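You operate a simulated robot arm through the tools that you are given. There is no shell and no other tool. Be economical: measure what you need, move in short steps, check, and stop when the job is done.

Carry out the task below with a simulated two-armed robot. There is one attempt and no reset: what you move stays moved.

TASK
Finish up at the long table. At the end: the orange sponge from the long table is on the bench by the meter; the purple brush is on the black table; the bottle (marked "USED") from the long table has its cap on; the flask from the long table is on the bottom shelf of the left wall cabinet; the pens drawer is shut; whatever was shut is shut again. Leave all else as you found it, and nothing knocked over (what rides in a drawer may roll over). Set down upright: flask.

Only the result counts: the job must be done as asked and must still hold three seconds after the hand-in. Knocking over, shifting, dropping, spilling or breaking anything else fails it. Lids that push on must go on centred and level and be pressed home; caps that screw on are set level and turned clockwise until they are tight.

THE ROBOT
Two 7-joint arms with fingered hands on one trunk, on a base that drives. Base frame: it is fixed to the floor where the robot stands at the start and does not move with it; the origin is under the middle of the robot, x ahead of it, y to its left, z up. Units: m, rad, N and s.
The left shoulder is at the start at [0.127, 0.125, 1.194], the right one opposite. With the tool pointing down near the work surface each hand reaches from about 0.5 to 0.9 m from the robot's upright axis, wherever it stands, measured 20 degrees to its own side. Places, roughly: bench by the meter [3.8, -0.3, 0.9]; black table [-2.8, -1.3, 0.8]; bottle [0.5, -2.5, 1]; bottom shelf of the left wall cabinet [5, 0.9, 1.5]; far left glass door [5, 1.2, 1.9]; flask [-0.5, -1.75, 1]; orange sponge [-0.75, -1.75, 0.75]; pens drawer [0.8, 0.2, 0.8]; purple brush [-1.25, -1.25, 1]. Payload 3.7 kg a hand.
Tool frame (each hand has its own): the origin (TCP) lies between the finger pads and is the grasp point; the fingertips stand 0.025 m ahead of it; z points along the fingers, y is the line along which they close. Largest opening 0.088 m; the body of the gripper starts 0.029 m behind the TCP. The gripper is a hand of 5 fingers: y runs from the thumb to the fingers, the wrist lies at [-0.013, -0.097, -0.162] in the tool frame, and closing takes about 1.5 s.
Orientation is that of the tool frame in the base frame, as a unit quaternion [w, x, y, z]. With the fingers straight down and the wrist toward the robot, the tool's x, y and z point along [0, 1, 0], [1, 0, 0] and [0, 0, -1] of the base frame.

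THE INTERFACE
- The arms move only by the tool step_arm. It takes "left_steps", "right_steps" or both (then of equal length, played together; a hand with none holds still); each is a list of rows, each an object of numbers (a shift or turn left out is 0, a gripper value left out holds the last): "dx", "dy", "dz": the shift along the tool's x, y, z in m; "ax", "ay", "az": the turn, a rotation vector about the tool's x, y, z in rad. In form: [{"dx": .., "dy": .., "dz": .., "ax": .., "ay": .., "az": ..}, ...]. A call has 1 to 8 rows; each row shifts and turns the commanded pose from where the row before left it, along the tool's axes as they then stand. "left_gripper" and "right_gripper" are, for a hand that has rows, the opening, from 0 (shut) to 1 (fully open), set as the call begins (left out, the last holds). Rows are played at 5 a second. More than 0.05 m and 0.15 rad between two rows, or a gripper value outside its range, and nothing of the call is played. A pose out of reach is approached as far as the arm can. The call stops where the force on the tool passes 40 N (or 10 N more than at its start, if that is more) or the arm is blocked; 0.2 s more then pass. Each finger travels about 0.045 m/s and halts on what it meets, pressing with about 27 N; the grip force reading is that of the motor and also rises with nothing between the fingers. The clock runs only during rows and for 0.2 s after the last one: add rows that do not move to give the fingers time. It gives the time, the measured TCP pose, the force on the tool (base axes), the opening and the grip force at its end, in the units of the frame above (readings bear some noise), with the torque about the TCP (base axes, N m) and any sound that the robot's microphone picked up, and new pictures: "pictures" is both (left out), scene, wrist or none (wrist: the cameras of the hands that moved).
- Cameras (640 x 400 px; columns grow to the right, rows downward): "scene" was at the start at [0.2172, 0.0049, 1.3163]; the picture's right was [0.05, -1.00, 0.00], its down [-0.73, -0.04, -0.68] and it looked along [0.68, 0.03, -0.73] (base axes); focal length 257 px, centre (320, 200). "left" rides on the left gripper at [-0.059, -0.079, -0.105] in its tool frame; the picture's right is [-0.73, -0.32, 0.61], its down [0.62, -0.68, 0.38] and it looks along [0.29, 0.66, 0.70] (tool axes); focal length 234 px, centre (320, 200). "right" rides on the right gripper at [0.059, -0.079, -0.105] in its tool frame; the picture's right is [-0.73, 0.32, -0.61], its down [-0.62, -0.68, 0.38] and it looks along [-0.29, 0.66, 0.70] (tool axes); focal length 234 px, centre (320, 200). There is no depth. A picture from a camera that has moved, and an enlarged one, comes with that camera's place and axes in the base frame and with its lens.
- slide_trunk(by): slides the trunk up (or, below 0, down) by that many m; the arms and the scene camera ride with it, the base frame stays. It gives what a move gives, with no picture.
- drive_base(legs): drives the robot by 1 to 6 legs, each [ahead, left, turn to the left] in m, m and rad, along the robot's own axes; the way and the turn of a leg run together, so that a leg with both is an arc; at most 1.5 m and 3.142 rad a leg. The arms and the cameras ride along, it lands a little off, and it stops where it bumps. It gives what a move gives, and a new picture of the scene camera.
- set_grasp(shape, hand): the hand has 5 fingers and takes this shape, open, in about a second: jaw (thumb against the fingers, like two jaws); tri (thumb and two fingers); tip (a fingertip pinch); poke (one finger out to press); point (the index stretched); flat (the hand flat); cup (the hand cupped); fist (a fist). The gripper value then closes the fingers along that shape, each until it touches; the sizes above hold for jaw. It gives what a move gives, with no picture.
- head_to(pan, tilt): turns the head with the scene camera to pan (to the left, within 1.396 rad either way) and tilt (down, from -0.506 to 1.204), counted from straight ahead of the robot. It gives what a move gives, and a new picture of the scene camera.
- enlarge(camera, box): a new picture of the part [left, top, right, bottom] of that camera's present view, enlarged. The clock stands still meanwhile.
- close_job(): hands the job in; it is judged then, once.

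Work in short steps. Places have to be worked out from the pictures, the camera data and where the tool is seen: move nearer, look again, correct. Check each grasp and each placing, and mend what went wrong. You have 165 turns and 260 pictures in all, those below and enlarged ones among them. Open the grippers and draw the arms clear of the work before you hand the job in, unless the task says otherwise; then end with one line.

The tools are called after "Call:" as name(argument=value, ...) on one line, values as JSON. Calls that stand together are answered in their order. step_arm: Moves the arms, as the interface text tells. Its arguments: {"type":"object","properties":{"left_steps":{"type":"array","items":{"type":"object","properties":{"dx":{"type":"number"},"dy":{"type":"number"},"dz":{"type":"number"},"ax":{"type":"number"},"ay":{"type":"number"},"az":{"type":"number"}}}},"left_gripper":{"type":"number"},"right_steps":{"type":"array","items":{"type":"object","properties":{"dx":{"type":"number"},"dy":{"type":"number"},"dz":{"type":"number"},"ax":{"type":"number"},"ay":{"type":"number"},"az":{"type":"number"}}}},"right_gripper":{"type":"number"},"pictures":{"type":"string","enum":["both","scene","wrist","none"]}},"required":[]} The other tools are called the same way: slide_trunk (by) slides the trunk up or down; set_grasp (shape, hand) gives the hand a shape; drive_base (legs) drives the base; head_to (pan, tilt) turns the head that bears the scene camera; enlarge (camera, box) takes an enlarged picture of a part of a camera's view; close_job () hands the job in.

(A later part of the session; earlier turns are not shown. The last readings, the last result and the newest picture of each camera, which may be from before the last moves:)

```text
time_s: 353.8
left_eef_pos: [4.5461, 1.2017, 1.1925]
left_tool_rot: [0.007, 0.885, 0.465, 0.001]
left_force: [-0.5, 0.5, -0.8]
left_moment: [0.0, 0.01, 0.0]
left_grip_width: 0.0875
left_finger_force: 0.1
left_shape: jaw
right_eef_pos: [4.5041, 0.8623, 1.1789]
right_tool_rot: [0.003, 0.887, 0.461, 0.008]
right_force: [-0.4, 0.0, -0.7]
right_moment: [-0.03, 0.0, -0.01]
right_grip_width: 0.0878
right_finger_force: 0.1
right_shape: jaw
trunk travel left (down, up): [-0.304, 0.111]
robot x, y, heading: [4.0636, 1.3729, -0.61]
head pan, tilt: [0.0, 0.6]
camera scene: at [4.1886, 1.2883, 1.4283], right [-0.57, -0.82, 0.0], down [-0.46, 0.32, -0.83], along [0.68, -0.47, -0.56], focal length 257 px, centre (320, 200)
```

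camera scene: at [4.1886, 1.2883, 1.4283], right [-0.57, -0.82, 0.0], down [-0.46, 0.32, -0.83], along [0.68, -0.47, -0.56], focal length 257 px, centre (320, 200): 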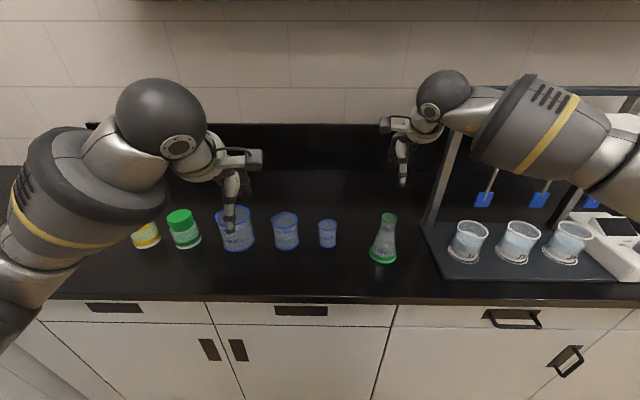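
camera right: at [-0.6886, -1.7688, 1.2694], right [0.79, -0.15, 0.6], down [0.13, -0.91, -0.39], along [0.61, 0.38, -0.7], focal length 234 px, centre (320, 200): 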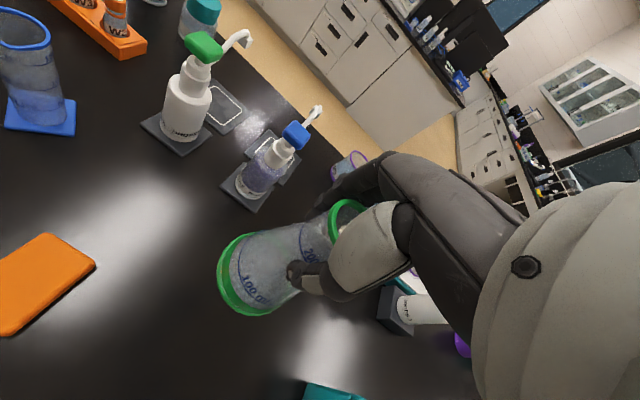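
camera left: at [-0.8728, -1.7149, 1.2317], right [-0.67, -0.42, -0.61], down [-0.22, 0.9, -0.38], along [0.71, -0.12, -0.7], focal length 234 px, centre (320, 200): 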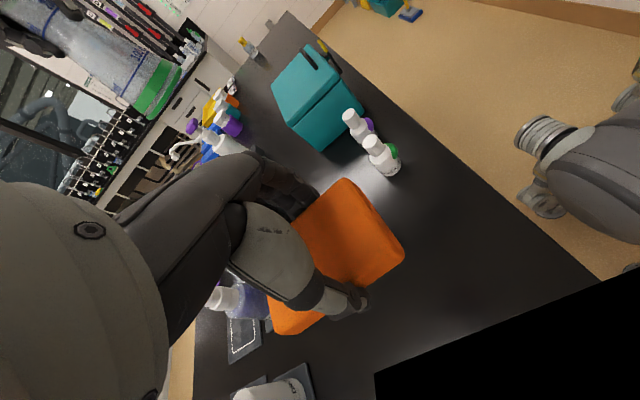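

The flask stands safely. I estimate the far-left door handle at (4.843,1.023), z≈1.62. I raise the trunk and turn both hands to point forward (thumb–finger axis horizontal).

Call:
slide_trunk(by=0.1)

Call:
step_arm(left_steps=[{"dz": -0.04}, {"dz": -0.04}, {"dz": -0.03}, {"ax": -0.15}, {"ax": -0.15}, {"ax": -0.15}, {"ax": -0.15}, {"ax": -0.15}], right_steps=[{"dy": -0.05}, {"dy": -0.05}, {"dy": -0.05}, {"ax": -0.15}, {"ax": -0.15}, {"ax": -0.15}, {"ax": -0.15}, {"ax": -0.15}], pictures="none")

Call:
step_arm(left_steps=[{"ax": -0.15}, {"ax": -0.15}, {"ax": -0.15}, {"ax": -0.15}, {"ax": -0.15}, {"ax": -0.07}, {"az": 0.15}, {"az": 0.15}], right_steps=[{"ax": -0.15}, {"ax": -0.15}, {"ax": -0.15}, {"ax": -0.15}, {"ax": -0.15}, {"ax": -0.07}, {"az": -0.15}, {"az": -0.15}], pictures="none")

Call:
step_arm(left_steps=[{"az": 0.15}, {"az": 0.15}, {"az": 0.15}, {"az": 0.15}, {"az": 0.15}, {"az": 0.15}, {"az": 0.15}, {"az": 0.15}], right_steps=[{"az": -0.15}, {"az": -0.15}, {"az": -0.15}, {"az": -0.15}, {"az": -0.15}, {"az": -0.15}, {"az": -0.15}, {"az": -0.15}], pictures="scene")

```text
time_s: 355.1
left_eef_pos: [4.5466, 1.2014, 1.2929]
left_tool_rot: [0.006, 0.885, 0.465, 0.001]
left_force: [0.1, -0.1, -0.1]
left_moment: [-0.04, 0.01, -0.02]
left_grip_width: 0.0875
left_finger_force: 0.0
left_shape: jaw
right_eef_pos: [4.5055, 0.8622, 1.276]
right_tool_rot: [0.001, 0.888, 0.461, 0.007]
right_force: [-0.8, -0.1, 0.8]
right_moment: [-0.02, -0.03, -0.02]
right_grip_width: 0.0875
right_finger_force: 0.0
right_shape: jaw
trunk travel left (down, up): [-0.404, 0.011]
robot x, y, heading: [4.0616, 1.3749, -0.6]
head pan, tilt: [0.0, 0.6]
```

```text
time_s: 356.9
left_eef_pos: [4.5474, 1.2031, 1.4017]
left_tool_rot: [0.331, 0.821, 0.433, 0.172]
left_force: [-0.1, -0.2, -0.3]
left_moment: [0.0, 0.0, 0.0]
left_grip_width: 0.0876
left_finger_force: 0.1
left_shape: jaw
right_eef_pos: [4.3721, 0.9332, 1.2954]
right_tool_rot: [0.259, 0.849, 0.44, 0.139]
right_force: [0.0, -0.1, 0.3]
right_moment: [0.02, 0.01, -0.01]
right_grip_width: 0.0877
right_finger_force: 0.0
right_shape: jaw
right hand out of reach, approached as far as the arm can: row 7, 8
trunk travel left (down, up): [-0.404, 0.011]
robot x, y, heading: [4.0642, 1.3733, -0.608]
head pan, tilt: [0.0, 0.6]
```

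```text
time_s: 358.7
left_eef_pos: [4.5446, 1.2033, 1.4026]
left_tool_rot: [0.574, 0.664, 0.231, 0.42]
left_force: [-0.2, 0.8, 0.1]
left_moment: [0.01, 0.0, 0.01]
left_grip_width: 0.0879
left_finger_force: 0.0
left_shape: jaw
right_eef_pos: [4.3635, 0.9297, 1.3219]
right_tool_rot: [0.303, 0.766, 0.555, 0.116]
right_force: [0.0, -0.5, -0.1]
right_moment: [0.0, -0.02, -0.01]
right_grip_width: 0.0876
right_finger_force: 0.1
right_shape: jaw
right hand out of reach, approached as far as the arm can: row 1, 2, 3, 4, 5, 6
trunk travel left (down, up): [-0.404, 0.011]
robot x, y, heading: [4.0632, 1.3741, -0.61]
head pan, tilt: [0.0, 0.6]
```

```text
time_s: 360.5
left_eef_pos: [4.5495, 1.2041, 1.4013]
left_tool_rot: [0.236, 0.68, -0.184, 0.669]
left_force: [0.6, -0.1, 0.1]
left_moment: [0.01, 0.05, -0.08]
left_grip_width: 0.0878
left_finger_force: 0.0
left_shape: jaw
right_eef_pos: [4.4061, 1.0055, 1.2818]
right_tool_rot: [0.316, 0.321, 0.89, -0.075]
right_force: [0.6, 0.3, -0.9]
right_moment: [-0.02, 0.0, 0.01]
right_grip_width: 0.0879
right_finger_force: 0.0
right_shape: jaw
right hand out of reach, approached as far as the arm can: row 5, 6, 7, 8
trunk travel left (down, up): [-0.404, 0.011]
robot x, y, heading: [4.0657, 1.3747, -0.609]
head pan, tilt: [0.0, 0.6]
camera scene: at [4.1748, 1.3003, 1.5292], right [-0.57, -0.82, 0.0], down [-0.47, 0.32, -0.82], along [0.68, -0.47, -0.57], focal length 257 px, centre (320, 200)
```

scene: 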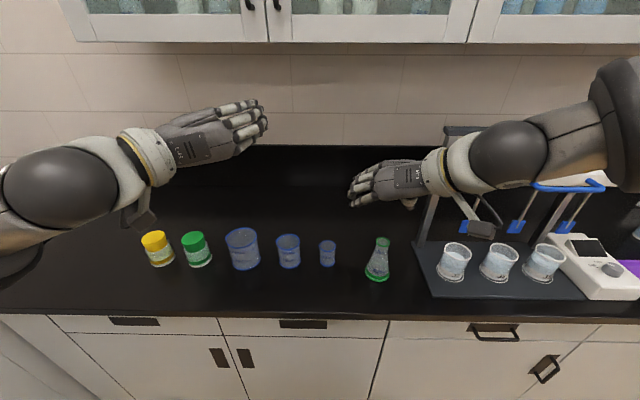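

The left hand now points forward at the cabinet. I set a narrow opening and move it to 10 cm in front of the handle.

Call:
step_arm(left_steps=[{"az": 0.07, "dx": 0.04}, {"dx": 0.04}, {"dx": 0.04}, {"dx": 0.04, "dz": 0.03}, {"dx": 0.03, "dz": 0.035}, {"dx": 0.029, "dz": 0.035}, {"dy": -0.01, "dz": 0.045}, {"dy": -0.009, "dz": 0.045}], left_gripper=0.6, pictures="none")

Call:
head_to(pan=0.25, tilt=-0.05)

```text
time_s: 362.3
left_eef_pos: [4.7159, 1.1112, 1.6245]
left_tool_rot: [0.214, 0.672, -0.207, 0.678]
left_force: [-0.7, 0.1, 0.9]
left_moment: [0.0, 0.02, 0.01]
left_grip_width: 0.0528
left_finger_force: 0.0
left_shape: jaw
right_eef_pos: [4.4037, 1.0032, 1.2811]
right_tool_rot: [0.316, 0.322, 0.889, -0.074]
right_force: [0.2, 0.3, 0.3]
right_moment: [-0.01, -0.01, 0.02]
right_grip_width: 0.0878
right_finger_force: 0.0
right_shape: jaw
trunk travel left (down, up): [-0.404, 0.011]
robot x, y, heading: [4.059, 1.3711, -0.607]
head pan, tilt: [0.0, 0.6]
```

```text
time_s: 363.4
left_eef_pos: [4.7152, 1.1135, 1.6244]
left_tool_rot: [0.213, 0.672, -0.207, 0.678]
left_force: [0.1, 1.1, 0.7]
left_moment: [-0.01, 0.0, 0.01]
left_grip_width: 0.0531
left_finger_force: 0.0
left_shape: jaw
right_eef_pos: [4.4037, 1.0033, 1.281]
right_tool_rot: [0.316, 0.322, 0.889, -0.075]
right_force: [-0.5, 0.4, 0.2]
right_moment: [0.01, 0.0, 0.04]
right_grip_width: 0.0876
right_finger_force: 0.0
right_shape: jaw
trunk travel left (down, up): [-0.404, 0.011]
robot x, y, heading: [4.0657, 1.3732, -0.604]
head pan, tilt: [0.25, -0.051]
camera scene: at [4.1817, 1.3192, 1.5892], right [-0.35, -0.94, 0.0], down [0.05, -0.02, -1.0], along [0.94, -0.35, 0.05], focal length 257 px, centre (320, 200)
```

scene: 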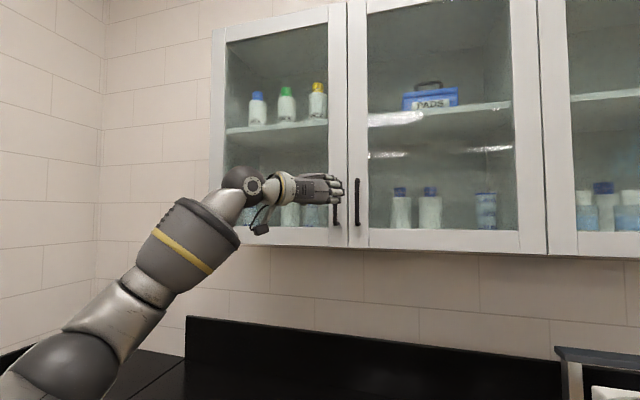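

Alignment with the handle is within a few mm. I advance onto it with force monitoring.

Call:
step_arm(left_steps=[{"dz": 0.035, "dy": -0.002}, {"dz": 0.035}, {"dz": 0.03}], pictures="none")

Call:
enlarge(camera="scene", box=[230, 110, 430, 270])

Call:
enlarge(camera="left", box=[0, 0, 640, 400])

```text
time_s: 364.2
left_eef_pos: [4.7978, 1.0572, 1.6227]
left_tool_rot: [0.213, 0.672, -0.208, 0.678]
left_force: [-0.5, 0.4, -0.7]
left_moment: [0.01, 0.0, -0.02]
left_grip_width: 0.0533
left_finger_force: 0.1
left_shape: jaw
right_eef_pos: [4.4032, 1.0027, 1.2829]
right_tool_rot: [0.318, 0.322, 0.889, -0.074]
right_force: [0.0, -0.9, 0.7]
right_moment: [0.02, 0.0, 0.0]
right_grip_width: 0.088
right_finger_force: 0.0
right_shape: jaw
trunk travel left (down, up): [-0.404, 0.011]
robot x, y, heading: [4.0641, 1.3727, -0.609]
head pan, tilt: [0.25, -0.051]
```

```text
2.50 times, centred on (330, 190) of scene
camera zoom: at [4.1814, 1.3181, 1.5892], right [-0.35, -0.94, 0.0], down [0.05, -0.02, -1.0], along [0.94, -0.35, 0.05], focal length 642 px, centre (295, 225)
```

zoom: 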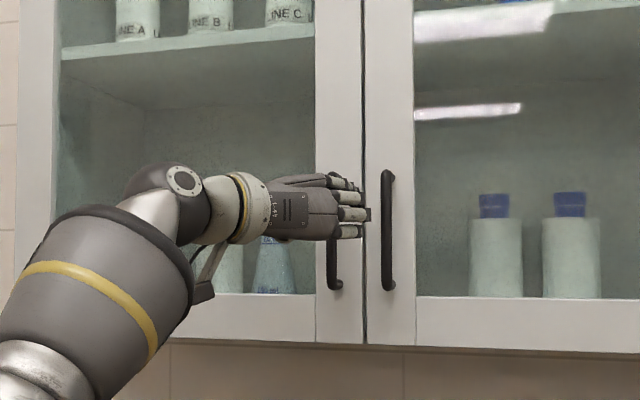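

```text
1.00 times, centred on (320, 200) of left (not enlarged: the box is as wide or as high as the picture)
camera zoom: at [4.7579, 1.1818, 1.5637], right [0.69, -0.09, -0.72], down [0.7, 0.35, 0.62], along [0.2, -0.93, 0.3], focal length 234 px, centre (320, 200)
```

zoom: 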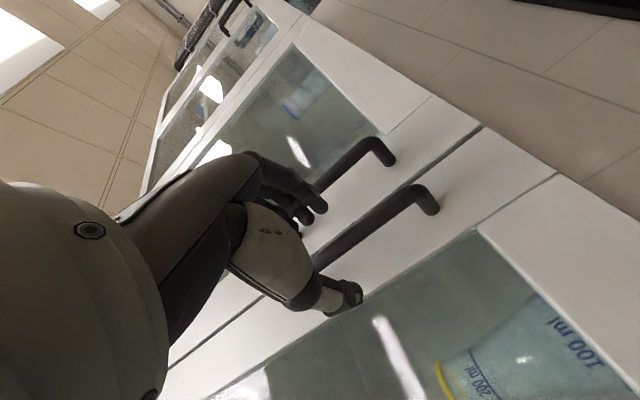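

The handle of the far-left door is between thumb and fingers. I advance 4 cm more and close.

Call:
step_arm(left_steps=[{"dz": 0.02}, {"dz": 0.012}, {"dz": 0.008}], pictures="none")

Call:
step_arm(left_steps=[{}, {}, {}, {}, {}, {}], left_gripper=0, pictures="wrist")

```text
time_s: 365.0
left_eef_pos: [4.8135, 1.0477, 1.6238]
left_tool_rot: [0.214, 0.672, -0.207, 0.678]
left_force: [-0.5, 0.0, -0.5]
left_moment: [0.01, 0.03, -0.02]
left_grip_width: 0.0531
left_finger_force: 0.2
left_shape: jaw
left hand out of reach, approached as far as the arm can: row 2, 3
right_eef_pos: [4.4033, 1.0052, 1.2809]
right_tool_rot: [0.317, 0.322, 0.889, -0.074]
right_force: [0.1, 0.2, 0.8]
right_moment: [0.03, 0.01, -0.02]
right_grip_width: 0.0875
right_finger_force: 0.1
right_shape: jaw
trunk travel left (down, up): [-0.404, 0.011]
robot x, y, heading: [4.0634, 1.3687, -0.609]
head pan, tilt: [0.25, -0.051]
```

```text
time_s: 366.4
left_eef_pos: [4.8142, 1.0466, 1.6246]
left_tool_rot: [0.213, 0.672, -0.207, 0.678]
left_force: [-0.4, -1.0, 0.2]
left_moment: [0.0, -0.24, -0.05]
left_grip_width: 0.0073
left_finger_force: 27.2
left_shape: jaw
right_eef_pos: [4.4045, 1.0039, 1.2816]
right_tool_rot: [0.317, 0.321, 0.889, -0.075]
right_force: [-0.4, 0.7, -0.1]
right_moment: [0.01, -0.03, -0.04]
right_grip_width: 0.0879
right_finger_force: 0.2
right_shape: jaw
trunk travel left (down, up): [-0.404, 0.011]
robot x, y, heading: [4.064, 1.3721, -0.606]
head pan, tilt: [0.25, -0.051]
camera left: at [4.774, 1.1721, 1.564], right [0.69, -0.09, -0.72], down [0.7, 0.35, 0.62], along [0.2, -0.93, 0.3], focal length 234 px, centre (320, 200)
```

left: 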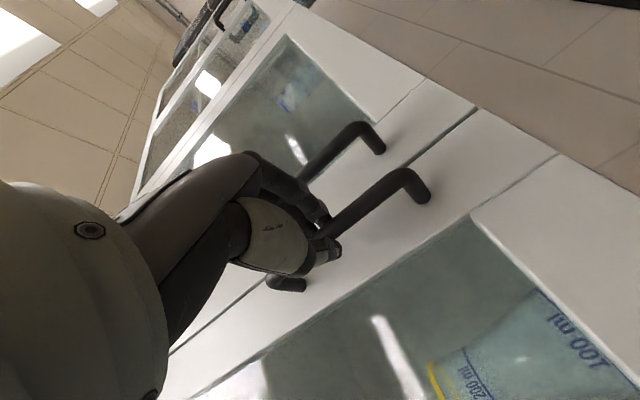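

The handle bar is gripped. I begin pulling the door open along its arc, rotating the hand with the door.

Call:
step_arm(left_steps=[{"dz": -0.02, "ax": -0.04}, {"dz": -0.03, "ax": -0.07}, {"dz": -0.03, "ax": -0.07}, {"dz": -0.03, "ax": -0.07}], pictures="scene")

```text
time_s: 367.4
left_eef_pos: [4.737, 1.127, 1.6223]
left_tool_rot: [0.295, 0.642, -0.285, 0.648]
left_force: [23.2, 16.1, 6.4]
left_moment: [-0.08, -0.05, 0.5]
left_grip_width: 0.0056
left_finger_force: 27.6
left_shape: jaw
right_eef_pos: [4.4086, 1.0097, 1.2815]
right_tool_rot: [0.316, 0.319, 0.89, -0.076]
right_force: [0.4, 0.1, -0.5]
right_moment: [0.01, -0.01, -0.01]
right_grip_width: 0.0878
right_finger_force: 0.0
right_shape: jaw
trunk travel left (down, up): [-0.404, 0.011]
robot x, y, heading: [4.0647, 1.374, -0.613]
head pan, tilt: [0.25, -0.051]
camera scene: at [4.1871, 1.3255, 1.5891], right [-0.35, -0.94, 0.0], down [0.04, -0.02, -1.0], along [0.94, -0.35, 0.05], focal length 257 px, centre (320, 200)
```

scene: 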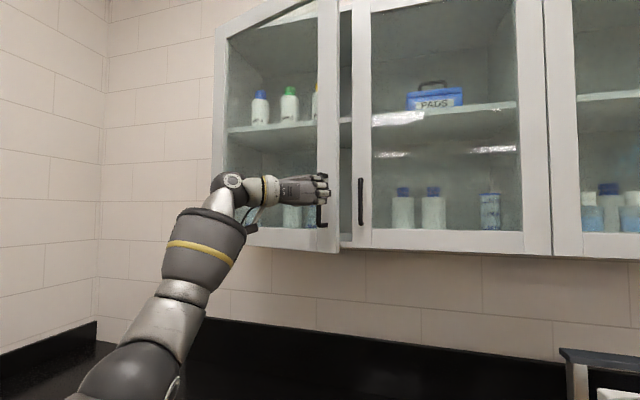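

The door is opening. I continue with a bit more leftward motion to follow the arc.

Call:
step_arm(left_steps=[{"dy": -0.006, "dz": -0.005}, {"dz": -0.035, "dy": -0.004, "ax": -0.08}, {"dz": -0.035, "dy": -0.004, "ax": -0.08}, {"dz": -0.035, "dy": -0.004, "ax": -0.08}, {"dz": -0.035, "dy": -0.004, "ax": -0.08}], pictures="scene")

```text
time_s: 368.6
left_eef_pos: [4.6743, 1.2523, 1.6171]
left_tool_rot: [0.394, 0.589, -0.385, 0.592]
left_force: [33.5, 11.6, 6.0]
left_moment: [-0.16, 0.09, 0.57]
left_grip_width: 0.0046
left_finger_force: 27.1
left_shape: jaw
right_eef_pos: [4.4111, 1.0077, 1.2821]
right_tool_rot: [0.315, 0.321, 0.89, -0.076]
right_force: [0.3, 0.4, 0.3]
right_moment: [0.01, -0.01, -0.02]
right_grip_width: 0.0878
right_finger_force: 0.0
right_shape: jaw
trunk travel left (down, up): [-0.404, 0.011]
robot x, y, heading: [4.0643, 1.3752, -0.605]
head pan, tilt: [0.25, -0.051]
camera scene: at [4.1906, 1.3235, 1.5887], right [-0.35, -0.94, 0.0], down [0.04, -0.02, -1.0], along [0.94, -0.35, 0.05], focal length 257 px, centre (320, 200)
```

scene: 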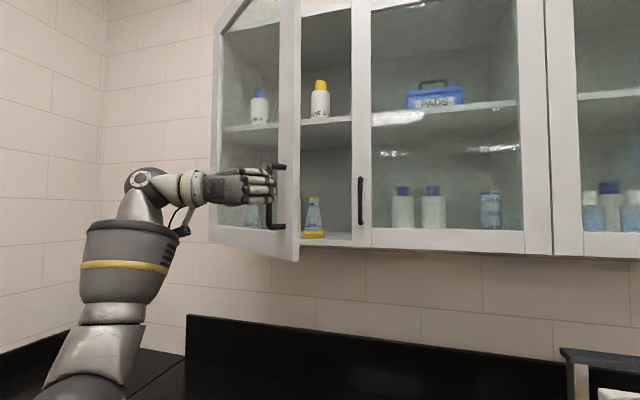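

The door is about 40° open. I release, back off, straighten the hand, and will then sweep the door further open from its inner side.

Call:
step_arm(left_steps=[{}, {}, {}, {}, {"dz": -0.03}, {"dz": -0.04}, {"dz": -0.02}], left_gripper=0.8, pictures="none")

Call:
step_arm(left_steps=[{"ax": 0.13}, {"ax": 0.13}, {"ax": 0.13}, {"ax": 0.13}, {}, {}], left_gripper=0, pictures="scene")

```text
time_s: 370.2
left_eef_pos: [4.6295, 1.334, 1.6206]
left_tool_rot: [0.394, 0.585, -0.389, 0.592]
left_force: [-0.7, -1.0, -0.1]
left_moment: [-0.01, -0.01, -0.02]
left_grip_width: 0.0705
left_finger_force: 0.0
left_shape: jaw
right_eef_pos: [4.4033, 1.0043, 1.2818]
right_tool_rot: [0.317, 0.321, 0.889, -0.075]
right_force: [-0.7, -0.1, -0.4]
right_moment: [-0.02, 0.02, -0.01]
right_grip_width: 0.0881
right_finger_force: 0.0
right_shape: jaw
trunk travel left (down, up): [-0.404, 0.011]
robot x, y, heading: [4.0641, 1.372, -0.606]
head pan, tilt: [0.25, -0.051]
```

```text
time_s: 371.6
left_eef_pos: [4.6303, 1.3334, 1.6196]
left_tool_rot: [0.229, 0.667, -0.223, 0.673]
left_force: [0.1, -0.2, -0.5]
left_moment: [0.01, -0.02, 0.05]
left_grip_width: 0.0001
left_finger_force: 27.0
left_shape: jaw
right_eef_pos: [4.4029, 1.0037, 1.2824]
right_tool_rot: [0.317, 0.322, 0.889, -0.075]
right_force: [-0.1, -0.8, 0.1]
right_moment: [-0.03, -0.03, 0.02]
right_grip_width: 0.0877
right_finger_force: 0.0
right_shape: jaw
trunk travel left (down, up): [-0.404, 0.011]
robot x, y, heading: [4.0624, 1.3723, -0.603]
head pan, tilt: [0.25, -0.051]
camera scene: at [4.1815, 1.3195, 1.5893], right [-0.35, -0.94, 0.0], down [0.05, -0.02, -1.0], along [0.94, -0.35, 0.05], focal length 257 px, centre (320, 200)
```

scene: 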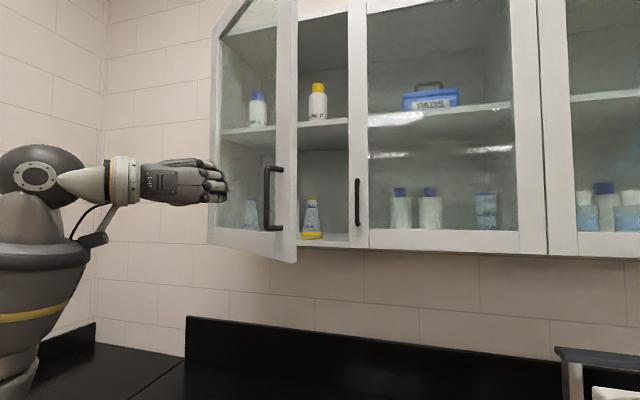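

Door stays put. I move the closed hand right past the door's free edge, then forward just inside it.

Call:
step_arm(left_steps=[{"dy": 0.047}, {"dy": 0.047}, {"dy": 0.047}, {"dz": 0.04}, {"dz": 0.04}, {"dz": 0.04}, {"dz": 0.04}], pictures="scene")

```text
time_s: 373.2
left_eef_pos: [4.6733, 1.121, 1.623]
left_tool_rot: [0.23, 0.667, -0.224, 0.673]
left_force: [-0.9, 0.2, -0.5]
left_moment: [-0.02, 0.02, 0.0]
left_grip_width: 0.0
left_finger_force: 27.2
left_shape: jaw
right_eef_pos: [4.4047, 1.0037, 1.2811]
right_tool_rot: [0.316, 0.322, 0.889, -0.074]
right_force: [-0.3, -0.5, -0.2]
right_moment: [0.03, -0.01, 0.0]
right_grip_width: 0.0879
right_finger_force: 0.1
right_shape: jaw
trunk travel left (down, up): [-0.404, 0.011]
robot x, y, heading: [4.0657, 1.3729, -0.611]
head pan, tilt: [0.25, -0.051]
camera scene: at [4.1823, 1.318, 1.5892], right [-0.35, -0.94, 0.0], down [0.05, -0.02, -1.0], along [0.94, -0.35, 0.05], focal length 257 px, centre (320, 200)
```

scene: 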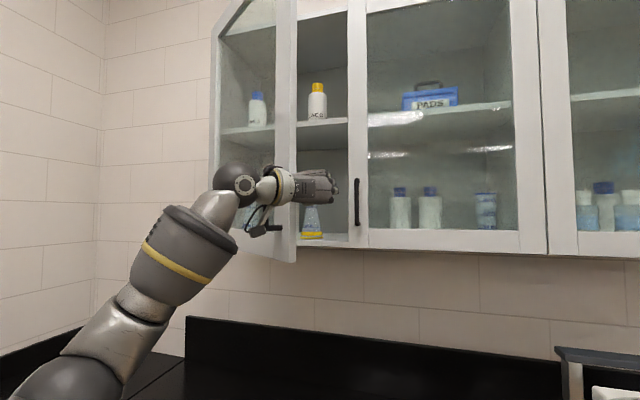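

The hand is inside the free edge. I sweep left to swing the door fully open.

Call:
step_arm(left_steps=[{"dy": -0.04, "dz": -0.004}, {"dy": -0.045, "dz": -0.006}, {"dy": -0.045, "dz": -0.008}, {"dy": -0.045, "dz": -0.01}, {"dy": -0.045, "dz": -0.01}, {"dy": -0.045, "dz": -0.01}, {"dy": -0.045, "dz": -0.01}, {"dy": -0.045, "dz": -0.01}], pictures="scene")

```text
time_s: 373.7
left_eef_pos: [4.6881, 1.1646, 1.624]
left_tool_rot: [0.24, 0.661, -0.239, 0.67]
left_force: [-21.1, -9.0, 4.0]
left_moment: [0.06, 0.09, 0.65]
left_grip_width: 0.0
left_finger_force: 26.9
left_shape: jaw
right_eef_pos: [4.4015, 1.0037, 1.283]
right_tool_rot: [0.319, 0.322, 0.888, -0.075]
right_force: [-0.1, -0.2, -0.1]
right_moment: [0.0, 0.04, -0.01]
right_grip_width: 0.0878
right_finger_force: 0.0
right_shape: jaw
trunk travel left (down, up): [-0.404, 0.011]
robot x, y, heading: [4.0636, 1.3723, -0.612]
head pan, tilt: [0.25, -0.051]
stopped in row 2 (left hand): the force on the tool passed its limit at 49 N (the readings are from after the stop); the commanded pose is now the measured one
camera scene: at [4.1784, 1.3186, 1.5895], right [-0.35, -0.94, 0.0], down [0.05, -0.02, -1.0], along [0.93, -0.35, 0.05], focal length 257 px, centre (320, 200)
```

scene: 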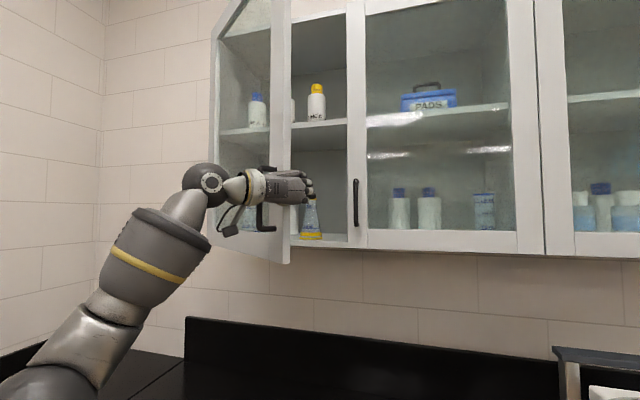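

The straight fingers just wedge on the edge. I back off right, yaw the hand left to hook behind the door, and then pull along the opening direction.

Call:
step_arm(left_steps=[{"dy": 0.035}, {"dz": 0.03}, {"ax": 0.15}, {"ax": 0.15}, {"ax": 0.15}, {"ax": 0.15}], pictures="none")

Call:
step_arm(left_steps=[{"dy": -0.025, "dz": -0.008}, {"dy": -0.025, "dz": -0.008}, {"dy": -0.03, "dz": -0.01}, {"dy": -0.03, "dz": -0.01}], pictures="scene")

```text
time_s: 375.1
left_eef_pos: [4.6962, 1.1213, 1.6215]
left_tool_rot: [0.03, 0.705, -0.025, 0.708]
left_force: [0.3, 0.9, 0.9]
left_moment: [0.01, 0.03, -0.01]
left_grip_width: 0.0
left_finger_force: 27.2
left_shape: jaw
right_eef_pos: [4.4038, 1.0035, 1.2817]
right_tool_rot: [0.317, 0.322, 0.889, -0.074]
right_force: [0.0, 0.5, -0.1]
right_moment: [0.03, -0.02, 0.03]
right_grip_width: 0.088
right_finger_force: 0.1
right_shape: jaw
trunk travel left (down, up): [-0.404, 0.011]
robot x, y, heading: [4.067, 1.3701, -0.61]
head pan, tilt: [0.25, -0.051]
```

```text
time_s: 376.1
left_eef_pos: [4.6692, 1.2368, 1.6225]
left_tool_rot: [0.031, 0.704, -0.025, 0.709]
left_force: [-0.6, -0.1, 0.1]
left_moment: [-0.02, 0.0, 0.0]
left_grip_width: 0.0001
left_finger_force: 27.0
left_shape: jaw
right_eef_pos: [4.4028, 1.0062, 1.2828]
right_tool_rot: [0.317, 0.321, 0.889, -0.076]
right_force: [-0.1, 0.6, -0.6]
right_moment: [0.0, 0.02, -0.02]
right_grip_width: 0.0879
right_finger_force: 0.0
right_shape: jaw
trunk travel left (down, up): [-0.404, 0.011]
robot x, y, heading: [4.0654, 1.3725, -0.609]
head pan, tilt: [0.25, -0.051]
camera scene: at [4.1812, 1.3209, 1.5893], right [-0.35, -0.94, 0.0], down [0.05, -0.02, -1.0], along [0.94, -0.35, 0.05], focal length 257 px, centre (320, 200)
```

scene: 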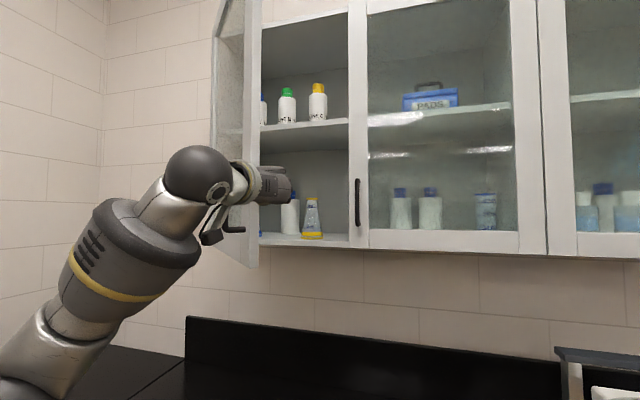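

The door swings further now. I continue sweeping left.

Call:
step_arm(left_steps=[{"dy": -0.04, "dz": 0.008}, {"dy": -0.04, "dz": 0.01}, {"dy": -0.04, "dz": 0.015}, {"dy": -0.04, "dz": 0.02}, {"dy": -0.03, "dz": 0.02}], pictures="scene")

```text
time_s: 377.1
left_eef_pos: [4.7152, 1.3853, 1.6284]
left_tool_rot: [0.034, 0.698, -0.028, 0.714]
left_force: [-38.3, 6.4, -4.5]
left_moment: [-0.42, -0.7, 1.41]
left_grip_width: 0.0
left_finger_force: 26.8
left_shape: jaw
right_eef_pos: [4.395, 1.0076, 1.2851]
right_tool_rot: [0.32, 0.322, 0.888, -0.075]
right_force: [-0.3, 0.7, 0.0]
right_moment: [-0.01, 0.01, -0.01]
right_grip_width: 0.0878
right_finger_force: 0.1
right_shape: jaw
trunk travel left (down, up): [-0.404, 0.011]
robot x, y, heading: [4.0639, 1.374, -0.608]
head pan, tilt: [0.25, -0.051]
stopped in row 5 (left hand): the force on the tool passed its limit at 56 N (the readings are from after the stop); the commanded pose is now the measured one
camera scene: at [4.1719, 1.3236, 1.5899], right [-0.35, -0.94, 0.0], down [0.05, -0.02, -1.0], along [0.94, -0.35, 0.06], focal length 257 px, centre (320, 200)
```

scene: 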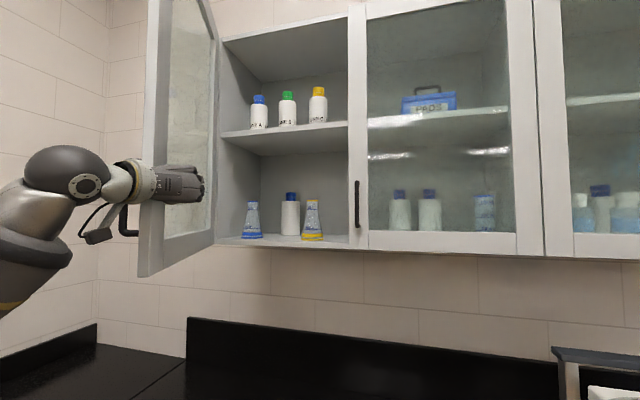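

The door is fully open. The bottom shelf holds a blue-rim flask, a bottle and a yellow-rim flask, with a gap to the right of the latter. I withdraw the left hand and zoom in.

Call:
step_arm(left_steps=[{"dy": 0.03}, {"dz": -0.04, "dy": 0.01}, {"dz": -0.045}, {"dz": -0.045}, {"dz": -0.045}, {"dz": -0.045}], pictures="none")

Call:
enlarge(camera="scene", box=[210, 170, 430, 270])

```text
time_s: 378.5
left_eef_pos: [4.5084, 1.357, 1.6175]
left_tool_rot: [0.03, 0.704, -0.027, 0.709]
left_force: [-0.1, -1.3, -0.8]
left_moment: [0.0, 0.02, -0.01]
left_grip_width: 0.0
left_finger_force: 27.2
left_shape: jaw
right_eef_pos: [4.4023, 1.0033, 1.2806]
right_tool_rot: [0.317, 0.322, 0.889, -0.075]
right_force: [0.3, -0.4, -1.2]
right_moment: [0.01, -0.03, 0.02]
right_grip_width: 0.0876
right_finger_force: 0.0
right_shape: jaw
trunk travel left (down, up): [-0.404, 0.011]
robot x, y, heading: [4.0642, 1.3718, -0.609]
head pan, tilt: [0.25, -0.051]
```

```text
2.91 times, centred on (320, 220) of scene
camera zoom: at [4.1805, 1.3185, 1.5893], right [-0.35, -0.94, 0.0], down [0.05, -0.02, -1.0], along [0.94, -0.35, 0.05], focal length 747 px, centre (320, 142)
```

zoom: 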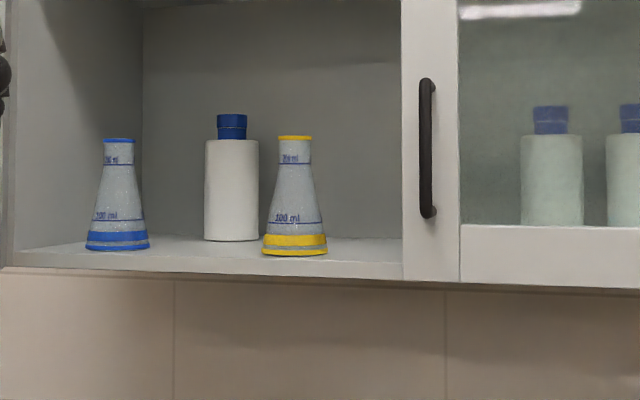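

There's room on the bottom shelf between the two flasks, in front of the bottle (about (5.069,1.151), shelf z≈1.50). Now I raise the right hand into a reachable forward-pointing pose.

Call:
step_arm(right_steps=[{"az": -0.07, "dx": -0.04}, {"dx": -0.04}, {"dx": -0.04}, {"dx": -0.03}, {}], left_steps=[{"dx": -0.04}, {"dx": -0.04}, {"dx": -0.04}, {"dx": -0.04}, {"dx": -0.04}], right_gripper=1, pictures="none")

Call:
head_to(pan=-0.1, tilt=0.6)

```text
time_s: 379.7
left_eef_pos: [4.5903, 1.3361, 1.4959]
left_tool_rot: [0.032, 0.703, -0.029, 0.709]
left_force: [0.0, 0.0, 0.6]
left_moment: [0.01, 0.0, 0.02]
left_grip_width: 0.0
left_finger_force: 26.9
left_shape: jaw
left hand out of reach, approached as far as the arm can: row 1, 2, 3, 4, 5
right_eef_pos: [4.4601, 1.0249, 1.2979]
right_tool_rot: [0.317, 0.293, 0.898, -0.086]
right_force: [0.2, -0.7, -1.0]
right_moment: [0.02, -0.04, -0.03]
right_grip_width: 0.0876
right_finger_force: 0.0
right_shape: jaw
right hand out of reach, approached as far as the arm can: row 1, 2, 3, 4
trunk travel left (down, up): [-0.404, 0.011]
robot x, y, heading: [4.0633, 1.3691, -0.613]
head pan, tilt: [0.25, -0.051]
```

```text
time_s: 380.7
left_eef_pos: [4.5898, 1.3351, 1.4963]
left_tool_rot: [0.031, 0.704, -0.028, 0.709]
left_force: [0.0, -0.6, -0.2]
left_moment: [-0.01, -0.01, 0.01]
left_grip_width: 0.0
left_finger_force: 27.1
left_shape: jaw
right_eef_pos: [4.4608, 1.0238, 1.2969]
right_tool_rot: [0.317, 0.293, 0.898, -0.086]
right_force: [-0.2, -0.2, 0.1]
right_moment: [0.0, 0.0, -0.01]
right_grip_width: 0.0878
right_finger_force: 0.0
right_shape: jaw
trunk travel left (down, up): [-0.404, 0.011]
robot x, y, heading: [4.0648, 1.3735, -0.609]
head pan, tilt: [-0.099, 0.6]
camera scene: at [4.1651, 1.293, 1.5296], right [-0.65, -0.76, 0.0], down [-0.43, 0.37, -0.83], along [0.63, -0.54, -0.56], focal length 257 px, centre (320, 200)
```

scene: 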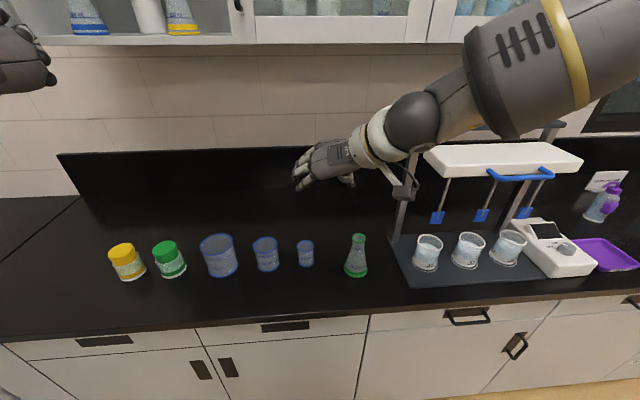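

The right arm got stuck in an awkward configuration. I reverse the rotations to return to the fingers-down pose (now higher), then redo them as the left arm did.

Call:
step_arm(right_steps=[{"az": 0.15}, {"az": 0.15}, {"az": 0.15}, {"az": 0.15}, {"az": 0.15}, {"az": 0.15}, {"az": 0.15}, {"az": 0.15}], pictures="none")

Call:
step_arm(right_steps=[{"az": 0.15}, {"az": 0.15}, {"az": 0.07}, {"ax": 0.15}, {"ax": 0.15}, {"ax": 0.15}, {"ax": 0.15}, {"ax": 0.15}], pictures="none")

Call:
step_arm(right_steps=[{"ax": 0.15}, {"ax": 0.15}, {"ax": 0.15}, {"ax": 0.15}, {"ax": 0.15}, {"ax": 0.07}], pictures="none")

```text
time_s: 382.5
left_eef_pos: [4.5877, 1.3349, 1.4983]
left_tool_rot: [0.031, 0.703, -0.028, 0.71]
left_force: [0.0, -0.8, 0.1]
left_moment: [0.02, 0.0, 0.0]
left_grip_width: 0.0001
left_finger_force: 27.2
left_shape: jaw
right_eef_pos: [4.4433, 0.9985, 1.307]
right_tool_rot: [0.305, 0.751, 0.576, 0.105]
right_force: [-0.1, 0.4, -0.2]
right_moment: [-0.01, -0.02, -0.01]
right_grip_width: 0.0878
right_finger_force: 0.0
right_shape: jaw
right hand out of reach, approached as far as the arm can: row 8
trunk travel left (down, up): [-0.404, 0.011]
robot x, y, heading: [4.0604, 1.3714, -0.608]
head pan, tilt: [-0.099, 0.6]
```

```text
time_s: 384.3
left_eef_pos: [4.5898, 1.3354, 1.4975]
left_tool_rot: [0.031, 0.704, -0.028, 0.709]
left_force: [-0.1, 0.2, 0.1]
left_moment: [0.0, -0.02, -0.03]
left_grip_width: 0.0
left_finger_force: 26.8
left_shape: jaw
right_eef_pos: [4.439, 0.9856, 1.3124]
right_tool_rot: [-0.046, 0.886, 0.46, -0.008]
right_force: [0.4, -0.1, 0.5]
right_moment: [0.01, 0.01, -0.04]
right_grip_width: 0.0879
right_finger_force: 0.1
right_shape: jaw
right hand out of reach, approached as far as the arm can: row 1
trunk travel left (down, up): [-0.404, 0.011]
robot x, y, heading: [4.0615, 1.374, -0.612]
head pan, tilt: [-0.099, 0.6]
```

```text
time_s: 385.7
left_eef_pos: [4.5903, 1.3359, 1.4957]
left_tool_rot: [0.032, 0.704, -0.029, 0.709]
left_force: [0.0, -0.3, 0.1]
left_moment: [0.0, 0.02, -0.03]
left_grip_width: 0.0001
left_finger_force: 27.2
left_shape: jaw
right_eef_pos: [4.4384, 0.9854, 1.3127]
right_tool_rot: [-0.395, 0.795, 0.419, -0.191]
right_force: [0.4, 0.2, 0.6]
right_moment: [0.01, -0.01, 0.01]
right_grip_width: 0.0878
right_finger_force: 0.2
right_shape: jaw
trunk travel left (down, up): [-0.404, 0.011]
robot x, y, heading: [4.0636, 1.3689, -0.608]
head pan, tilt: [-0.099, 0.6]
```

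Now I bring the hand to pointing straight down and raise it to the height that worked for the left arm.

Call:
step_arm(right_steps=[{"ax": -0.15}, {"ax": -0.15}, {"ax": -0.15}, {"ax": -0.15}, {"ax": -0.15}, {"ax": -0.15}, {"dz": -0.05}, {"dz": -0.05}], pictures="none")

Call:
step_arm(right_steps=[{"ax": -0.15, "dx": -0.02}, {"ax": -0.15, "dx": -0.02}, {"ax": -0.15}, {"ax": -0.15}, {"ax": -0.15}, {"ax": -0.15}, {"ax": -0.15}, {"ax": -0.15}], pictures="none")

Call:
step_arm(right_steps=[{"ax": -0.15}, {"ax": -0.15}, {"ax": -0.07}, {"az": -0.15}, {"az": -0.15}, {"az": -0.15}, {"az": -0.15}, {"az": -0.15}], pictures="none")

```text
time_s: 387.5
left_eef_pos: [4.5891, 1.3365, 1.4966]
left_tool_rot: [0.03, 0.704, -0.028, 0.709]
left_force: [0.4, -0.2, -0.6]
left_moment: [0.02, -0.04, -0.01]
left_grip_width: 0.0001
left_finger_force: 27.1
left_shape: jaw
right_eef_pos: [4.4384, 0.9836, 1.4124]
right_tool_rot: [-0.009, 0.888, 0.46, 0.01]
right_force: [-0.3, 0.0, 0.5]
right_moment: [-0.02, 0.03, 0.01]
right_grip_width: 0.0878
right_finger_force: 0.2
right_shape: jaw
trunk travel left (down, up): [-0.404, 0.011]
robot x, y, heading: [4.0628, 1.3727, -0.612]
head pan, tilt: [-0.099, 0.6]
```

```text
time_s: 389.3
left_eef_pos: [4.5893, 1.3367, 1.4969]
left_tool_rot: [0.031, 0.703, -0.029, 0.71]
left_force: [0.3, 0.4, 0.4]
left_moment: [-0.01, -0.02, 0.01]
left_grip_width: 0.0
left_finger_force: 27.3
left_shape: jaw
right_eef_pos: [4.4156, 0.9497, 1.4131]
right_tool_rot: [0.358, 0.812, 0.415, 0.2]
right_force: [-0.6, 0.4, 0.1]
right_moment: [0.02, 0.03, -0.01]
right_grip_width: 0.0879
right_finger_force: 0.0
right_shape: jaw
right hand out of reach, approached as far as the arm can: row 6, 7, 8
trunk travel left (down, up): [-0.404, 0.011]
robot x, y, heading: [4.0638, 1.3754, -0.61]
head pan, tilt: [-0.099, 0.6]
```

```text
time_s: 391.1
left_eef_pos: [4.5896, 1.3354, 1.4965]
left_tool_rot: [0.032, 0.704, -0.027, 0.709]
left_force: [0.2, 0.4, 0.0]
left_moment: [0.0, -0.04, -0.01]
left_grip_width: 0.0
left_finger_force: 26.7
left_shape: jaw
right_eef_pos: [4.4144, 0.9502, 1.4107]
right_tool_rot: [0.405, 0.604, 0.684, 0.055]
right_force: [-0.6, -0.5, 0.5]
right_moment: [0.01, 0.0, 0.01]
right_grip_width: 0.0878
right_finger_force: 0.1
right_shape: jaw
right hand out of reach, approached as far as the arm can: row 1, 2, 3
trunk travel left (down, up): [-0.404, 0.011]
robot x, y, heading: [4.063, 1.3731, -0.605]
head pan, tilt: [-0.099, 0.6]
```

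I finish the roll first, and then pitch about the finger-closing axis instead — a more natural route for the right elbow.

Call:
step_arm(right_steps=[{"az": -0.15}, {"az": -0.15}, {"az": -0.15}, {"az": -0.15}, {"az": -0.13}, {"az": -0.13}], pictures="none")

Call:
step_arm(right_steps=[{"ay": -0.15}, {"ay": -0.15}, {"ay": -0.15}, {"ay": -0.15}, {"ay": -0.13}], pictures="scene")

```text
time_s: 392.5
left_eef_pos: [4.5922, 1.3376, 1.4971]
left_tool_rot: [0.032, 0.704, -0.027, 0.709]
left_force: [-0.7, 1.2, 0.3]
left_moment: [0.02, -0.01, -0.01]
left_grip_width: 0.0001
left_finger_force: 26.8
left_shape: jaw
right_eef_pos: [4.4431, 1.0147, 1.3586]
right_tool_rot: [0.394, 0.266, 0.872, -0.121]
right_force: [-0.4, 0.4, 0.1]
right_moment: [0.0, 0.01, -0.03]
right_grip_width: 0.0878
right_finger_force: 0.0
right_shape: jaw
right hand out of reach, approached as far as the arm can: row 4, 5, 6
trunk travel left (down, up): [-0.404, 0.011]
robot x, y, heading: [4.0623, 1.3703, -0.613]
head pan, tilt: [-0.099, 0.6]
```

```text
time_s: 393.7
left_eef_pos: [4.5904, 1.336, 1.4973]
left_tool_rot: [0.031, 0.704, -0.028, 0.709]
left_force: [0.4, -0.4, -0.8]
left_moment: [0.03, 0.03, 0.03]
left_grip_width: 0.0002
left_finger_force: 27.5
left_shape: jaw
right_eef_pos: [4.4416, 1.0133, 1.3586]
right_tool_rot: [0.576, 0.231, 0.764, -0.175]
right_force: [0.1, 0.3, -0.5]
right_moment: [0.01, -0.02, -0.02]
right_grip_width: 0.0881
right_finger_force: 0.1
right_shape: jaw
right hand out of reach, approached as far as the arm can: row 4, 5
trunk travel left (down, up): [-0.404, 0.011]
robot x, y, heading: [4.0612, 1.372, -0.609]
head pan, tilt: [-0.099, 0.6]
camera scene: at [4.1649, 1.2926, 1.5295], right [-0.65, -0.76, 0.0], down [-0.43, 0.37, -0.83], along [0.63, -0.54, -0.56], focal length 257 px, centre (320, 200)
```

scene: 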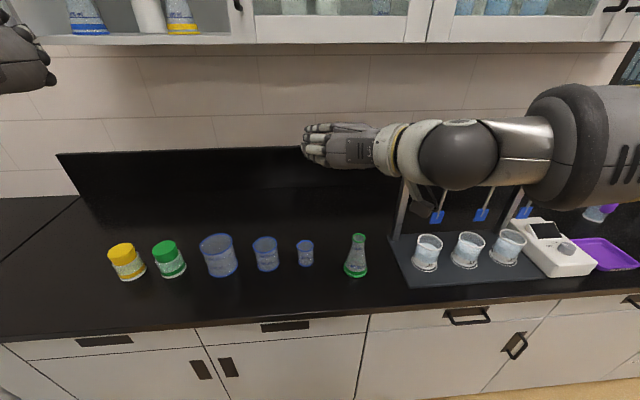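

The right hand now points forward (16° down) with a horizontal closing axis — good enough. I lower the trunk by 0.3 m to the flask's neck height.

Call:
slide_trunk(by=-0.3)

Call:
head_to(pan=-0.15, tilt=0.55)

```text
time_s: 396.4
left_eef_pos: [4.7154, 1.2488, 0.9739]
left_tool_rot: [-0.075, 0.842, -0.132, 0.517]
left_force: [0.5, 0.0, 0.0]
left_moment: [-0.01, 0.02, -0.02]
left_grip_width: 0.0
left_finger_force: 26.5
left_shape: jaw
right_eef_pos: [4.4984, 0.977, 0.9111]
right_tool_rot: [0.424, 0.26, 0.859, -0.118]
right_force: [-4.4, -0.3, 17.1]
right_moment: [0.21, -0.37, -0.02]
right_grip_width: 0.088
right_finger_force: 0.1
right_shape: jaw
trunk travel left (down, up): [-0.118, 0.297]
robot x, y, heading: [4.0624, 1.3758, -0.61]
head pan, tilt: [-0.099, 0.6]
stopped: the force on the tool passed its limit at 57 N (the readings are from after the stop); the commanded pose is now the measured one
```

```text
time_s: 397.0
left_eef_pos: [4.7161, 1.2495, 0.9746]
left_tool_rot: [-0.074, 0.842, -0.133, 0.518]
left_force: [1.1, -0.4, 0.7]
left_moment: [-0.01, -0.02, -0.01]
left_grip_width: 0.0002
left_finger_force: 26.4
left_shape: jaw
right_eef_pos: [4.4976, 0.9761, 0.9096]
right_tool_rot: [0.422, 0.261, 0.86, -0.119]
right_force: [-4.9, -0.8, 23.1]
right_moment: [0.34, -0.65, -0.08]
right_grip_width: 0.088
right_finger_force: 0.0
right_shape: jaw
trunk travel left (down, up): [-0.118, 0.297]
robot x, y, heading: [4.0632, 1.3735, -0.609]
head pan, tilt: [-0.15, 0.55]
camera scene: at [4.3249, 1.1754, 1.2319], right [-0.69, -0.73, 0.0], down [-0.38, 0.36, -0.85], along [0.62, -0.59, -0.52], focal length 257 px, centre (320, 200)
```

scene: 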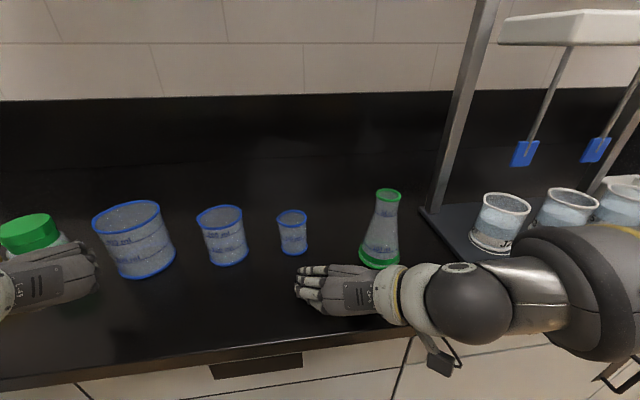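

The trunk leans forward as it lowers, so the right hand touched the bench. Nothing is knocked over. I raise the trunk back by 0.12 m.

Call:
slide_trunk(by=0.12)

Call:
head_to(pan=-0.1, tilt=0.6)

```text
time_s: 398.5
left_eef_pos: [4.7182, 1.2479, 1.0902]
left_tool_rot: [-0.075, 0.843, -0.133, 0.515]
left_force: [0.4, -0.3, 0.2]
left_moment: [0.02, 0.0, 0.03]
left_grip_width: 0.0
left_finger_force: 26.8
left_shape: jaw
right_eef_pos: [4.499, 0.9764, 1.0249]
right_tool_rot: [0.418, 0.261, 0.862, -0.118]
right_force: [-0.3, 0.3, -0.6]
right_moment: [0.0, 0.03, 0.02]
right_grip_width: 0.088
right_finger_force: 0.0
right_shape: jaw
trunk travel left (down, up): [-0.238, 0.177]
robot x, y, heading: [4.0613, 1.3737, -0.611]
head pan, tilt: [-0.15, 0.55]
```

```text
time_s: 399.1
left_eef_pos: [4.7169, 1.2483, 1.0916]
left_tool_rot: [-0.075, 0.843, -0.132, 0.516]
left_force: [0.2, 0.0, -0.2]
left_moment: [0.02, -0.02, 0.03]
left_grip_width: 0.0002
left_finger_force: 26.7
left_shape: jaw
right_eef_pos: [4.4989, 0.9763, 1.0273]
right_tool_rot: [0.42, 0.26, 0.861, -0.119]
right_force: [0.3, -0.6, -0.5]
right_moment: [-0.01, 0.02, 0.01]
right_grip_width: 0.088
right_finger_force: 0.1
right_shape: jaw
trunk travel left (down, up): [-0.238, 0.177]
robot x, y, heading: [4.0638, 1.3765, -0.607]
head pan, tilt: [-0.099, 0.6]
camera scene: at [4.224, 1.2516, 1.3603], right [-0.65, -0.76, 0.0], down [-0.43, 0.37, -0.83], along [0.63, -0.54, -0.56], focal length 257 px, centre (320, 200)
```

scene: 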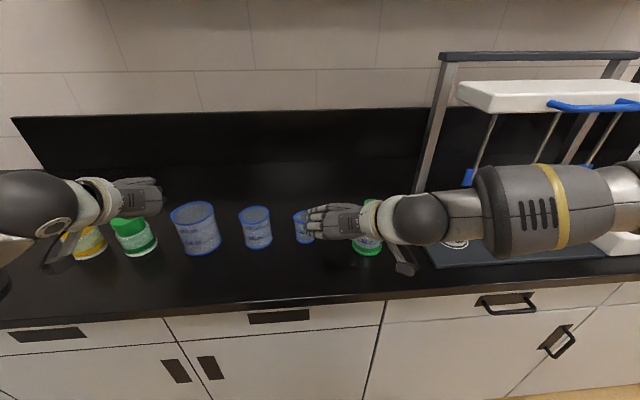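

I back the right hand off a little, align it laterally with the flask, and level its pitch.

Call:
step_arm(right_steps=[{"dz": -0.03, "dx": 0.02}, {"dy": -0.03}, {"dy": -0.03}, {"dy": -0.029}, {"ay": -0.15}, {"ay": -0.15}], left_steps=[{"dz": -0.03}, {"dz": -0.03}, {"dz": -0.03}, {"dz": -0.03}, {}, {}], pictures="wrist")

Call:
enlarge(camera="scene", box=[180, 130, 500, 330])

```text
time_s: 400.5
left_eef_pos: [4.6105, 1.2507, 1.1474]
left_tool_rot: [-0.075, 0.842, -0.133, 0.517]
left_force: [0.8, -0.1, -0.2]
left_moment: [-0.01, 0.03, -0.01]
left_grip_width: 0.0002
left_finger_force: 27.3
left_shape: jaw
right_eef_pos: [4.4203, 0.9219, 1.0314]
right_tool_rot: [0.438, 0.259, 0.852, -0.125]
right_force: [0.1, -0.2, 0.1]
right_moment: [0.0, -0.03, 0.02]
right_grip_width: 0.0882
right_finger_force: 0.0
right_shape: jaw
right hand out of reach, approached as far as the arm can: row 5, 6
trunk travel left (down, up): [-0.238, 0.177]
robot x, y, heading: [4.0618, 1.3689, -0.608]
head pan, tilt: [-0.099, 0.6]
camera right: at [4.2769, 0.9212, 1.0437], right [0.11, 0.29, 0.95], down [0.19, -0.94, 0.27], along [0.98, 0.15, -0.16], focal length 234 px, centre (320, 200)
camera left: at [4.504, 1.3452, 1.1648], right [0.28, 0.52, -0.81], down [0.71, 0.46, 0.54], along [0.65, -0.72, -0.24], focal length 234 px, centre (320, 200)
```

right: 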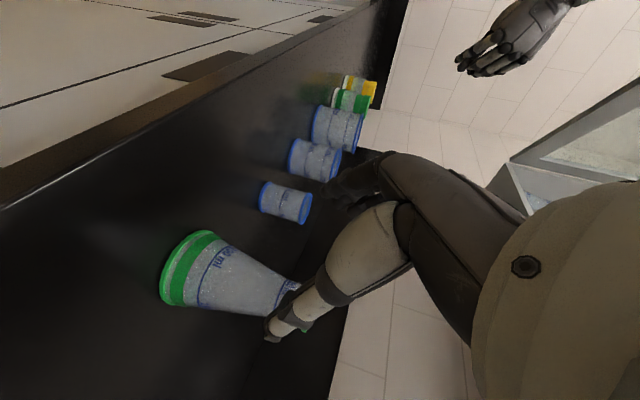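
left: 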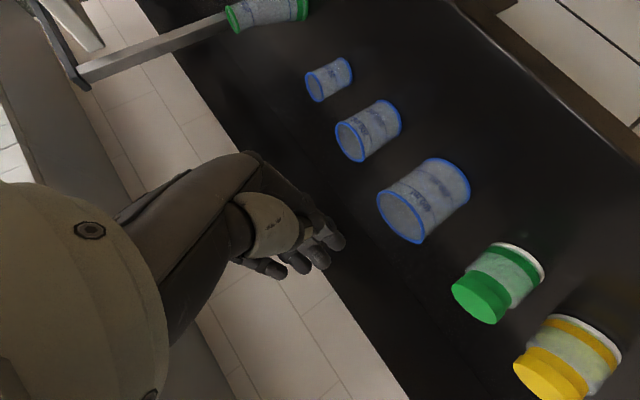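

```text
2.00 times, centred on (340, 230) of scene
camera zoom: at [4.2238, 1.2514, 1.3603], right [-0.65, -0.76, 0.0], down [-0.43, 0.37, -0.83], along [0.63, -0.54, -0.56], focal length 514 px, centre (280, 140)
```

zoom: 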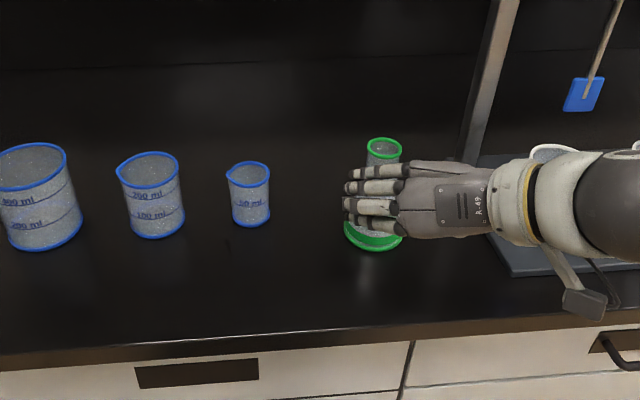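

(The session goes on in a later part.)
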